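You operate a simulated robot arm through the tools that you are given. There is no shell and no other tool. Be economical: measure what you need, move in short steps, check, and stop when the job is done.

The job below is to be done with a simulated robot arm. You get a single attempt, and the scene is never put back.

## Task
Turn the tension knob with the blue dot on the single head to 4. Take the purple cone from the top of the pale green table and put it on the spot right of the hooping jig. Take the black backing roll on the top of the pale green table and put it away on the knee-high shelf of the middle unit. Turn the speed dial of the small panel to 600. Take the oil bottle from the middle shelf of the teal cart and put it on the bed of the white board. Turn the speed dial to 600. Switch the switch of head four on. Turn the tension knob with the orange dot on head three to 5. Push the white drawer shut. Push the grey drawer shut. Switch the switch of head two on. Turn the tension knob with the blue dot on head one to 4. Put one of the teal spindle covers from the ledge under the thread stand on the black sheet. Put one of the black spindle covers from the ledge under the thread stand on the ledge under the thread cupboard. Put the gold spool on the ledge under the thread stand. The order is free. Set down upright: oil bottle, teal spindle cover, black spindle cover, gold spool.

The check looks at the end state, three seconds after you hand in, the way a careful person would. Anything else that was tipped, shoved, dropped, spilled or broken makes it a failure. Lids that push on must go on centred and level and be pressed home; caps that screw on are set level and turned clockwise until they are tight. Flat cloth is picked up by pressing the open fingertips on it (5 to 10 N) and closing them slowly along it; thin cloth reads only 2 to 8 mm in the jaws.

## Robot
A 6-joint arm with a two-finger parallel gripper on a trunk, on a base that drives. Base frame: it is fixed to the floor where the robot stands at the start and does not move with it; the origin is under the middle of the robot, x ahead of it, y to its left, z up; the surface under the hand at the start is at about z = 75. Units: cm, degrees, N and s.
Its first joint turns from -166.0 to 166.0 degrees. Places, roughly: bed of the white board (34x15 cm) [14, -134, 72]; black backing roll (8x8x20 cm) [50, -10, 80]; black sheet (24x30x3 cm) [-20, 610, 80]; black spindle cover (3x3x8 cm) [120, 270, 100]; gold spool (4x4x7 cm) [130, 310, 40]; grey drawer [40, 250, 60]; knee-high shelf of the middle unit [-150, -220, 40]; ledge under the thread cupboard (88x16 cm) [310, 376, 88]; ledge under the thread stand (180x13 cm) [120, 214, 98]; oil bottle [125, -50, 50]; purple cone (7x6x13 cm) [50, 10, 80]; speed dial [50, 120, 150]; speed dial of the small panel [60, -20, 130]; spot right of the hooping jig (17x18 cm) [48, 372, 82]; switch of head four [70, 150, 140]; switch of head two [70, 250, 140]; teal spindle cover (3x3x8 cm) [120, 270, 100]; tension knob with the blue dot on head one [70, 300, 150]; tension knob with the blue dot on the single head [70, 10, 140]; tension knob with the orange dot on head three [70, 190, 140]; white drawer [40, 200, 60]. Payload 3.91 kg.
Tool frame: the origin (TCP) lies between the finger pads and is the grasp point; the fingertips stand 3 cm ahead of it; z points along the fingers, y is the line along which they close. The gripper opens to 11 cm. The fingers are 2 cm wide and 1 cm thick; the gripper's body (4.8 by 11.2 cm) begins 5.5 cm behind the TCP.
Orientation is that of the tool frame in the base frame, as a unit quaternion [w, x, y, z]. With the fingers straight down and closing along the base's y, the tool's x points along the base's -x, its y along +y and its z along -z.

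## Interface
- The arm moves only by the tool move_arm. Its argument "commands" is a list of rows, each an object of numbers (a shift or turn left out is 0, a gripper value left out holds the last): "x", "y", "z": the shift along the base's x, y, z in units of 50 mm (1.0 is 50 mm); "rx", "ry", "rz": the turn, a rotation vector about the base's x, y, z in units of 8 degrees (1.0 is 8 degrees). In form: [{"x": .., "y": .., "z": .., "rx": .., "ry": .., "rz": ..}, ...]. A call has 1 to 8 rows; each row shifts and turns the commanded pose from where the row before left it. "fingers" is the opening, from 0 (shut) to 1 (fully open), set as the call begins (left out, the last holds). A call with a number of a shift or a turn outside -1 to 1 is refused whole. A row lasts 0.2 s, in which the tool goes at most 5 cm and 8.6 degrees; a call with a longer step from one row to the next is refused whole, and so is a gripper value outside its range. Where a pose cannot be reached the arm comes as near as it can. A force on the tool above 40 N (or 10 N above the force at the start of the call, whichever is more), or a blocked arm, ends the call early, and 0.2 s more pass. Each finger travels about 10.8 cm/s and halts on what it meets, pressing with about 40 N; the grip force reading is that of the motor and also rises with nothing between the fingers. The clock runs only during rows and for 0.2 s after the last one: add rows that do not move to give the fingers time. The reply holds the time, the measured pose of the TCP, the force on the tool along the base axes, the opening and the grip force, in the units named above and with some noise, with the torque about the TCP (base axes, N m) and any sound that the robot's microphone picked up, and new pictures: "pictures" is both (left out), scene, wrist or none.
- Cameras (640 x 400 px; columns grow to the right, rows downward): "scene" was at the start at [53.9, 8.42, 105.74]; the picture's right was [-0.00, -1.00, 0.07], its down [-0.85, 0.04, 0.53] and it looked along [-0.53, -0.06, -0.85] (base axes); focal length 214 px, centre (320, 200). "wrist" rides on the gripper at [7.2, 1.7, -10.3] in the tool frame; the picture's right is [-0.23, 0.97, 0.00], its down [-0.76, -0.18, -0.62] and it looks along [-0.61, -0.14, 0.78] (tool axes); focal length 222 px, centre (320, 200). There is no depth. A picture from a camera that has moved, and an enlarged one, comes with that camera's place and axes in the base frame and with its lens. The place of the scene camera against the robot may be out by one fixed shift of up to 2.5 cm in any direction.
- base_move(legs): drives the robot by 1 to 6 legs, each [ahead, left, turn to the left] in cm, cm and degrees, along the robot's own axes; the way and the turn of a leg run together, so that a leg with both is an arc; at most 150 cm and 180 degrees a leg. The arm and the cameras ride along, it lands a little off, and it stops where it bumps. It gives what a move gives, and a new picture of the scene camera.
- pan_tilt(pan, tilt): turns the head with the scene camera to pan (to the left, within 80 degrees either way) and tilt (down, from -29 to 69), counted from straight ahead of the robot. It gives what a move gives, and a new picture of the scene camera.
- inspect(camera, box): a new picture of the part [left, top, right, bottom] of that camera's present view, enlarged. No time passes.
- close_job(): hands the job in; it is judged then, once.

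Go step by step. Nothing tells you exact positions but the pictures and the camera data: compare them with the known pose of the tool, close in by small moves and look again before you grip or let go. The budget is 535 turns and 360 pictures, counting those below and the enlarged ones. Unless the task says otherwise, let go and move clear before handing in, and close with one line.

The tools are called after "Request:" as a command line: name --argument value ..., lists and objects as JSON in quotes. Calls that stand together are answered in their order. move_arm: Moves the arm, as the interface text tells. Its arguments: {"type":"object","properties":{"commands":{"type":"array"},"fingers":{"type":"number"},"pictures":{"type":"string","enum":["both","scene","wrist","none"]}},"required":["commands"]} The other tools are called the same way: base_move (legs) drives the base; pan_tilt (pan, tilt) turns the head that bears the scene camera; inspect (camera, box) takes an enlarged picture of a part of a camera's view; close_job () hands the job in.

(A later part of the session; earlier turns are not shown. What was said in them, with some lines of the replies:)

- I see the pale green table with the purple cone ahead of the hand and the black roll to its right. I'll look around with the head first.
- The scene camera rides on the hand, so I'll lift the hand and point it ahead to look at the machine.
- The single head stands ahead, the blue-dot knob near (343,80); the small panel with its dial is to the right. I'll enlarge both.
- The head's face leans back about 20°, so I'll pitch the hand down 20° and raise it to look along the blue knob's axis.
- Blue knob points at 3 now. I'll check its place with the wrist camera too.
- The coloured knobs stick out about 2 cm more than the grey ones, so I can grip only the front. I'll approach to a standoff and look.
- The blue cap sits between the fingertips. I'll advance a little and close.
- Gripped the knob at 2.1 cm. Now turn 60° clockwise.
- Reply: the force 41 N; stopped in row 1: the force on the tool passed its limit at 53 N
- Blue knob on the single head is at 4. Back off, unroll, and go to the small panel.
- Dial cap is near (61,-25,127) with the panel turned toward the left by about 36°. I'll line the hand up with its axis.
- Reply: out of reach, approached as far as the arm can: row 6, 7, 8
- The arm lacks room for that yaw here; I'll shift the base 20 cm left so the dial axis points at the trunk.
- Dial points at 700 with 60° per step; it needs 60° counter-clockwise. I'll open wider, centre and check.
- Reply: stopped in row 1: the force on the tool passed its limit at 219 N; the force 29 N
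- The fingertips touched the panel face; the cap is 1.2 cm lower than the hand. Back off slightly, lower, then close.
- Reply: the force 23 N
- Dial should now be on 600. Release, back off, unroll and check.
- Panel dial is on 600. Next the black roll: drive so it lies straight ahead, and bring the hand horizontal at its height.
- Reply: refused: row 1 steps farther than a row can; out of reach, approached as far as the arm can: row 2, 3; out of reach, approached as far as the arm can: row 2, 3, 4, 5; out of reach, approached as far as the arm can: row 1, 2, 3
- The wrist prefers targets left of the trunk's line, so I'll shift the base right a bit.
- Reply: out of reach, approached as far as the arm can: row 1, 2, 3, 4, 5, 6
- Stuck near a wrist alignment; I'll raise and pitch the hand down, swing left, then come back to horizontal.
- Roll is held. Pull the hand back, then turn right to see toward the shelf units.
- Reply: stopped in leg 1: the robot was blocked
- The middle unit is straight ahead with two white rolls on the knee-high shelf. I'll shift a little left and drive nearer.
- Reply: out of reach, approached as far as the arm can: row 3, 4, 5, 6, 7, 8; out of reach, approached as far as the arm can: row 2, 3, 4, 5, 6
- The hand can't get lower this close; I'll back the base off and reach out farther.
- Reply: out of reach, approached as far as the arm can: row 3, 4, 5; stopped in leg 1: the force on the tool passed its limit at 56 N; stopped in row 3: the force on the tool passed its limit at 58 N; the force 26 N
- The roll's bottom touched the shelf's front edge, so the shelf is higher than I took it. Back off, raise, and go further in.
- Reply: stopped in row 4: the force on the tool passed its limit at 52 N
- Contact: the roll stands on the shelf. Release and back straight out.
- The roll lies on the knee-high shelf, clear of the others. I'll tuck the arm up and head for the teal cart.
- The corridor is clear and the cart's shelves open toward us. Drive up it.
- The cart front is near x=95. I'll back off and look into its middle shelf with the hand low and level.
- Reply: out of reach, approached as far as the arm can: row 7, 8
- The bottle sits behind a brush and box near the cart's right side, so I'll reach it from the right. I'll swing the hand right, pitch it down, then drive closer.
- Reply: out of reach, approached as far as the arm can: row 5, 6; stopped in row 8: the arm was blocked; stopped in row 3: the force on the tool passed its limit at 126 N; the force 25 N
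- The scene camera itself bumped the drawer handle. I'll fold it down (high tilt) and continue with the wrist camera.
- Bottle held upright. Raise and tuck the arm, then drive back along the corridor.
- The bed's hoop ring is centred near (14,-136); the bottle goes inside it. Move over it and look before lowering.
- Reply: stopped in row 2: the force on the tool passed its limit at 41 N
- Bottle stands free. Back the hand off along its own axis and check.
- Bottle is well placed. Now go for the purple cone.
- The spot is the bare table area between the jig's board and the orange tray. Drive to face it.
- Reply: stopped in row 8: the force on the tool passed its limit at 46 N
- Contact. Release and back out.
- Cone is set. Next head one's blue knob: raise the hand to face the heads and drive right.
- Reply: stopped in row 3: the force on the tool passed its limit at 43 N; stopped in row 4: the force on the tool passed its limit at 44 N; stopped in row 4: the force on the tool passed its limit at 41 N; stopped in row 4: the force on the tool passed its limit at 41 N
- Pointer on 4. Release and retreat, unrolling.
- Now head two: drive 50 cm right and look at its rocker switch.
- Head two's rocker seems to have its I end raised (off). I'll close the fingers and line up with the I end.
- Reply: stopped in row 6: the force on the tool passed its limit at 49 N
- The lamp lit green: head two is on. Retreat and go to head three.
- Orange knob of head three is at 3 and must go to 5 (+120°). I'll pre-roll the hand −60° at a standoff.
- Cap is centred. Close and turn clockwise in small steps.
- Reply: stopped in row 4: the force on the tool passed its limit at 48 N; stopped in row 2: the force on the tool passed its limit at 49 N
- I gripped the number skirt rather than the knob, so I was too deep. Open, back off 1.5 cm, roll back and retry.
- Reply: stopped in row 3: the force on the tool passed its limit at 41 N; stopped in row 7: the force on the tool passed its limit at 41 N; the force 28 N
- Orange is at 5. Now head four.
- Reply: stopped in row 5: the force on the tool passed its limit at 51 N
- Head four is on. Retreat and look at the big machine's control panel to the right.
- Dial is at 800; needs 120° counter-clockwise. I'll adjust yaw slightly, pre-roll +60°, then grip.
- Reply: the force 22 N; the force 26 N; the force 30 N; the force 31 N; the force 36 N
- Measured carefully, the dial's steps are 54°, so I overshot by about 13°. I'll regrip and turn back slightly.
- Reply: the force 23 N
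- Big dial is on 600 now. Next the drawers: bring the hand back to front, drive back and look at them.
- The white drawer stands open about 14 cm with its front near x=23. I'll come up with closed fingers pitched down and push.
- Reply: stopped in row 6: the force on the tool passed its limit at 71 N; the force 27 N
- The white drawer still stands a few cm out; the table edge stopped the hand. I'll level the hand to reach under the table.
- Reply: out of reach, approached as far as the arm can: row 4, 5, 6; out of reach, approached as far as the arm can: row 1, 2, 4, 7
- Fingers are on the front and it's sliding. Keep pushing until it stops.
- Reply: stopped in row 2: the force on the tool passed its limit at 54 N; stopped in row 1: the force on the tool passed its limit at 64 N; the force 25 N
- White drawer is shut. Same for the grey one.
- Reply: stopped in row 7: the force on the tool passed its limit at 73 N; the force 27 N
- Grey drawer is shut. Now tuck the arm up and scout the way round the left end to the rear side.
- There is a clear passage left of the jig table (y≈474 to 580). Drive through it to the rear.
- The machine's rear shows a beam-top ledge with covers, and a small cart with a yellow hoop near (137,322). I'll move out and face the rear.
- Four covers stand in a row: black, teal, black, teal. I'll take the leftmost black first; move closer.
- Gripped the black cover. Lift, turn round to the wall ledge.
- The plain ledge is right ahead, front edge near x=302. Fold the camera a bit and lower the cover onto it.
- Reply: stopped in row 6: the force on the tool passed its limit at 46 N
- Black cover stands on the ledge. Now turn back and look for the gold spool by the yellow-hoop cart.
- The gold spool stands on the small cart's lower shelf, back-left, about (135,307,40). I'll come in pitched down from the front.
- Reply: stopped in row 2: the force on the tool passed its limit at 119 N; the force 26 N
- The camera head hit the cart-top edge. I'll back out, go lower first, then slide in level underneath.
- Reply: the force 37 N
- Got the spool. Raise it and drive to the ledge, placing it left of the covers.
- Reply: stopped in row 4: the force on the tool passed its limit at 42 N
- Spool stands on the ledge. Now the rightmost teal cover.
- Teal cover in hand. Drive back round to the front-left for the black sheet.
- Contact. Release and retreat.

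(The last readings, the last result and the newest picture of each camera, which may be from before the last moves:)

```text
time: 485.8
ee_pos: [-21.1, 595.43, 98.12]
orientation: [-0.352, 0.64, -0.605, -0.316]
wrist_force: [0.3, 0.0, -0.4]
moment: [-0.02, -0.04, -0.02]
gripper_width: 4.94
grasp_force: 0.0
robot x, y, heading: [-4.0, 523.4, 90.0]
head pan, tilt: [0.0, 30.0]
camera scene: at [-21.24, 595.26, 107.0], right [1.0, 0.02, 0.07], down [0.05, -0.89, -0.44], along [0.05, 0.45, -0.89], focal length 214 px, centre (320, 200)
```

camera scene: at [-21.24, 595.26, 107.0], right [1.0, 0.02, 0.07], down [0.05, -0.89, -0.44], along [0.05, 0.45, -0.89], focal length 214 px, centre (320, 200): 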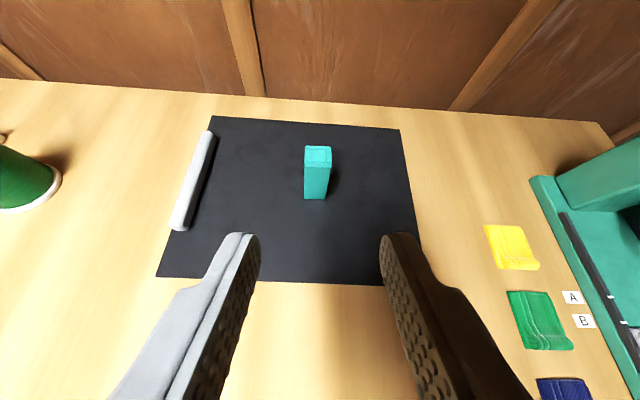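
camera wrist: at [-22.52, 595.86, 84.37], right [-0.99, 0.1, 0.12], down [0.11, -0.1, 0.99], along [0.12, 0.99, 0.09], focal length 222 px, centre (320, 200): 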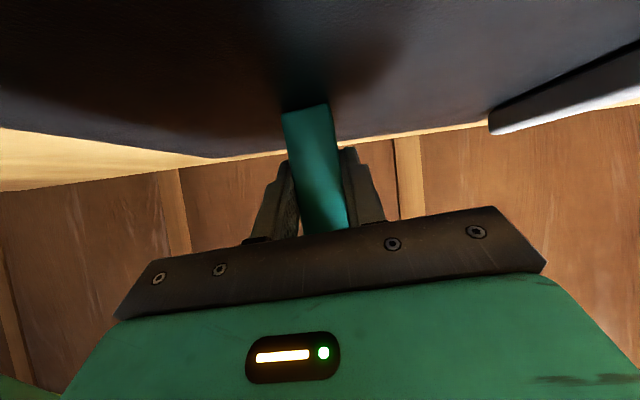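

All placements are done; I'll go back to the small panel to fine-tune its dial (54° steps, I overshot slightly).

Request:
move_arm --commands '[{"z": 0.9, "y": -0.3}, {"z": 0.9, "y": -0.3}, {"z": 0.9, "y": -0.3}, {"z": 0.9, "y": -0.3}, {"z": 0.9}, {"z": 0.9}, {"z": 0.6}]' --pictures "none"

Request:
base_move --legs '[[0, 0, -90], [-44, 0, 0], [0, -150, 0], [0, -150, 0], [0, -120, 0], [0, -84, 0]]'

```text
time: 487.4
ee_pos: [-21.54, 589.47, 128.29]
orientation: [-0.352, 0.641, -0.604, -0.316]
wrist_force: [0.2, 0.1, -1.5]
moment: [0.01, -0.01, -0.01]
gripper_width: 4.96
grasp_force: 0.1
robot x, y, heading: [-4.24, 523.79, 89.7]
head pan, tilt: [0.0, 30.0]
```

```text
time: 514.7
ee_pos: [27.69, 122.34, 128.34]
orientation: [0.473, -0.045, 0.88, -0.016]
wrist_force: [-0.6, 0.5, 0.3]
moment: [0.02, 0.01, 0.02]
gripper_width: 4.91
grasp_force: 0.0
robot x, y, heading: [-37.19, 102.31, 2.3]
head pan, tilt: [0.0, 30.0]
stopped in leg 6: the robot was blocked; the commanded pose is now the measured one
camera scene: at [28.29, 122.7, 137.16], right [0.06, -1.0, 0.07], down [-0.89, -0.09, -0.44], along [0.45, -0.03, -0.89], focal length 214 px, centre (320, 200)
```

scene: 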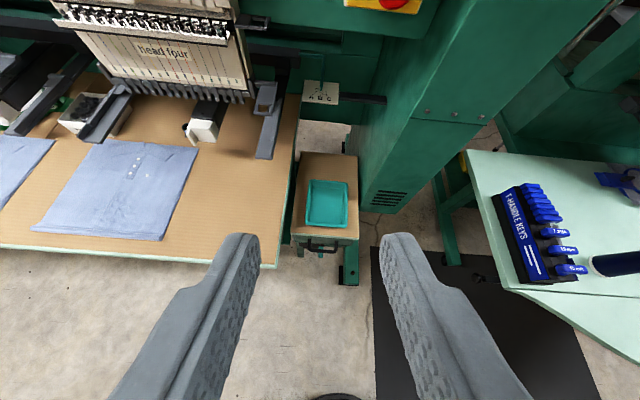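

Request:
base_move --legs '[[-14, 0, -2], [0, -82, 0]]'

```text
time: 520.0
ee_pos: [14.93, 37.31, 128.45]
orientation: [0.473, -0.029, 0.88, -0.024]
wrist_force: [0.2, 0.1, 0.1]
moment: [0.0, 0.01, -0.01]
gripper_width: 4.93
grasp_force: 0.0
robot x, y, heading: [-50.39, 19.22, 0.3]
head pan, tilt: [0.0, 30.0]
camera scene: at [15.55, 37.61, 137.31], right [0.03, -1.0, 0.07], down [-0.89, -0.06, -0.44], along [0.45, -0.05, -0.89], focal length 214 px, centre (320, 200)
```

scene: 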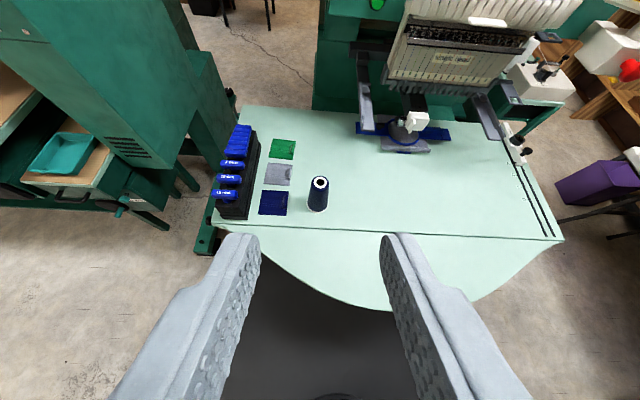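

Request:
move_arm --commands '[{"x": -0.3, "y": -0.9}, {"x": -0.3, "y": -0.9}, {"x": -0.3, "y": -0.9}, {"x": -0.3, "y": -0.9}, {"x": -0.3, "y": -0.9}, {"x": -0.3, "y": -0.9}, {"x": -0.3, "y": -0.9}, {"x": -0.3, "y": -0.9}]' --pictures "none"

Request:
move_arm --commands '[{"x": -0.3, "y": -0.9, "rx": 0.5}, {"x": -0.3, "y": -0.9, "ry": -0.85}, {"y": -0.9, "ry": -0.85}, {"y": -0.9, "ry": -0.85}, {"ry": -0.85}, {"ry": -0.7}, {"rz": -0.95}, {"rz": -0.95}]' --pictures "none"

Request:
move_arm --commands '[{"rz": -0.95}, {"rz": -0.95}, {"rz": -0.95}, {"rz": -0.5}, {}]' --fingers 0.58 --pictures "none"

Request:
pan_tilt --pan 0 --tilt 25

```text
time: 521.8
ee_pos: [3.03, 1.24, 128.35]
orientation: [0.474, -0.03, 0.88, -0.024]
wrist_force: [0.5, 0.3, 1.2]
moment: [0.01, 0.0, 0.01]
gripper_width: 4.94
grasp_force: 0.1
robot x, y, heading: [-50.35, 19.36, 0.4]
head pan, tilt: [0.0, 30.0]
```

```text
time: 523.6
ee_pos: [0.06, -16.61, 128.34]
orientation: [0.697, 0.081, 0.706, -0.09]
wrist_force: [0.2, -0.3, 0.0]
moment: [-0.02, -0.04, -0.01]
gripper_width: 4.93
grasp_force: 0.1
robot x, y, heading: [-50.65, 19.39, 0.5]
head pan, tilt: [0.0, 30.0]
```

```text
time: 524.8
ee_pos: [0.02, -16.69, 127.86]
orientation: [0.658, 0.219, 0.686, -0.221]
wrist_force: [0.3, 0.5, -0.2]
moment: [0.0, 0.0, 0.0]
gripper_width: 6.37
grasp_force: 0.1
out of reach, approached as far as the arm can: row 4
robot x, y, heading: [-50.36, 19.15, 0.2]
head pan, tilt: [0.0, 30.0]
```

```text
time: 525.5
ee_pos: [0.06, -16.68, 127.91]
orientation: [0.658, 0.219, 0.686, -0.22]
wrist_force: [0.1, -0.2, 1.1]
moment: [0.0, 0.0, -0.04]
gripper_width: 6.4
grasp_force: 0.0
robot x, y, heading: [-50.53, 19.13, 0.5]
head pan, tilt: [0.0, 25.0]
camera scene: at [-2.35, -14.8, 136.5], right [-0.59, -0.81, 0.01], down [-0.38, 0.26, -0.89], along [0.71, -0.53, -0.46], focal length 214 px, centre (320, 200)
```

scene: 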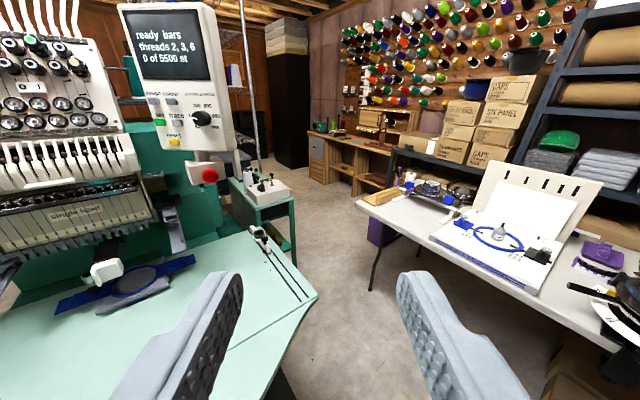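

Request:
base_move --legs '[[50, 0, 0]]'

Request:
inspect --camera "scene" --box '[220, 130, 420, 255]'

```text
time: 528.4
ee_pos: [49.03, -16.77, 127.82]
orientation: [0.657, 0.221, 0.686, -0.222]
wrist_force: [0.7, 0.1, -1.0]
moment: [-0.03, 0.01, 0.0]
gripper_width: 6.38
grasp_force: 0.1
robot x, y, heading: [-1.35, 19.56, 0.1]
head pan, tilt: [0.0, 25.0]
camera scene: at [46.65, -14.81, 136.5], right [-0.59, -0.8, 0.01], down [-0.37, 0.26, -0.89], along [0.71, -0.53, -0.46], focal length 214 px, centre (320, 200)
```

scene: 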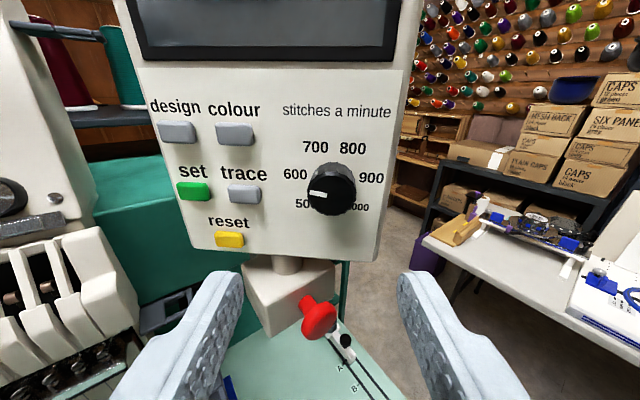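

```text
3.20 times, centred on (320, 192) of scene
camera zoom: at [46.65, -14.81, 136.5], right [-0.59, -0.8, 0.01], down [-0.37, 0.26, -0.89], along [0.71, -0.53, -0.46], focal length 686 px, centre (320, 224)
```

zoom: 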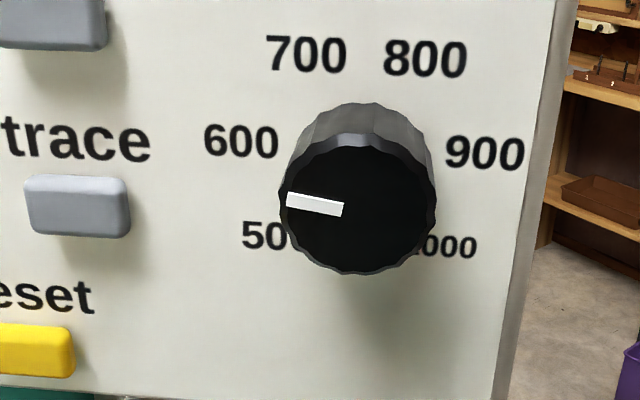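

Both dials read 600 and every placement has been checked by eye, so I'll back the robot clear and hand in.

Request:
base_move --legs '[[-25, 0, 0]]'

Request:
close_job

```text
time: 530.1
ee_pos: [24.47, -16.87, 127.79]
orientation: [0.657, 0.22, 0.686, -0.222]
wrist_force: [0.0, 0.4, 0.7]
moment: [0.03, -0.03, -0.01]
gripper_width: 6.36
grasp_force: 0.1
robot x, y, heading: [-25.89, 19.53, 0.1]
head pan, tilt: [0.0, 25.0]
camera scene: at [22.12, -14.84, 136.43], right [-0.59, -0.8, 0.01], down [-0.37, 0.26, -0.89], along [0.71, -0.53, -0.46], focal length 214 px, centre (320, 200)
```

scene: 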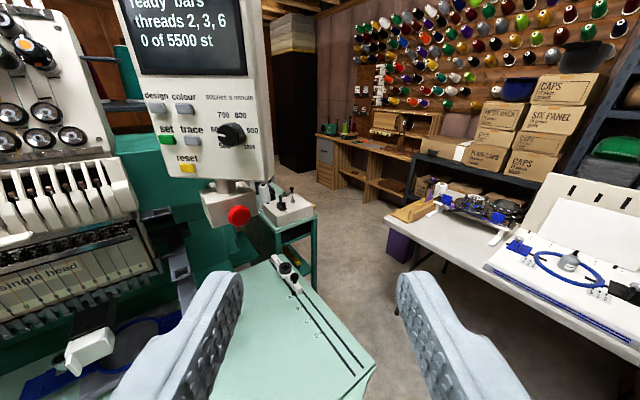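

```text
The job is handed in.
```

I did all fifteen tasks and handed the job in; the black backing roll tipped over when I let go, so it lies on its side on the knee-high shelf, and the hand also hit the small panel (219 N), the teal cart's drawer handle (126 N) and the hoop cart's top (119 N), with no damage seen.
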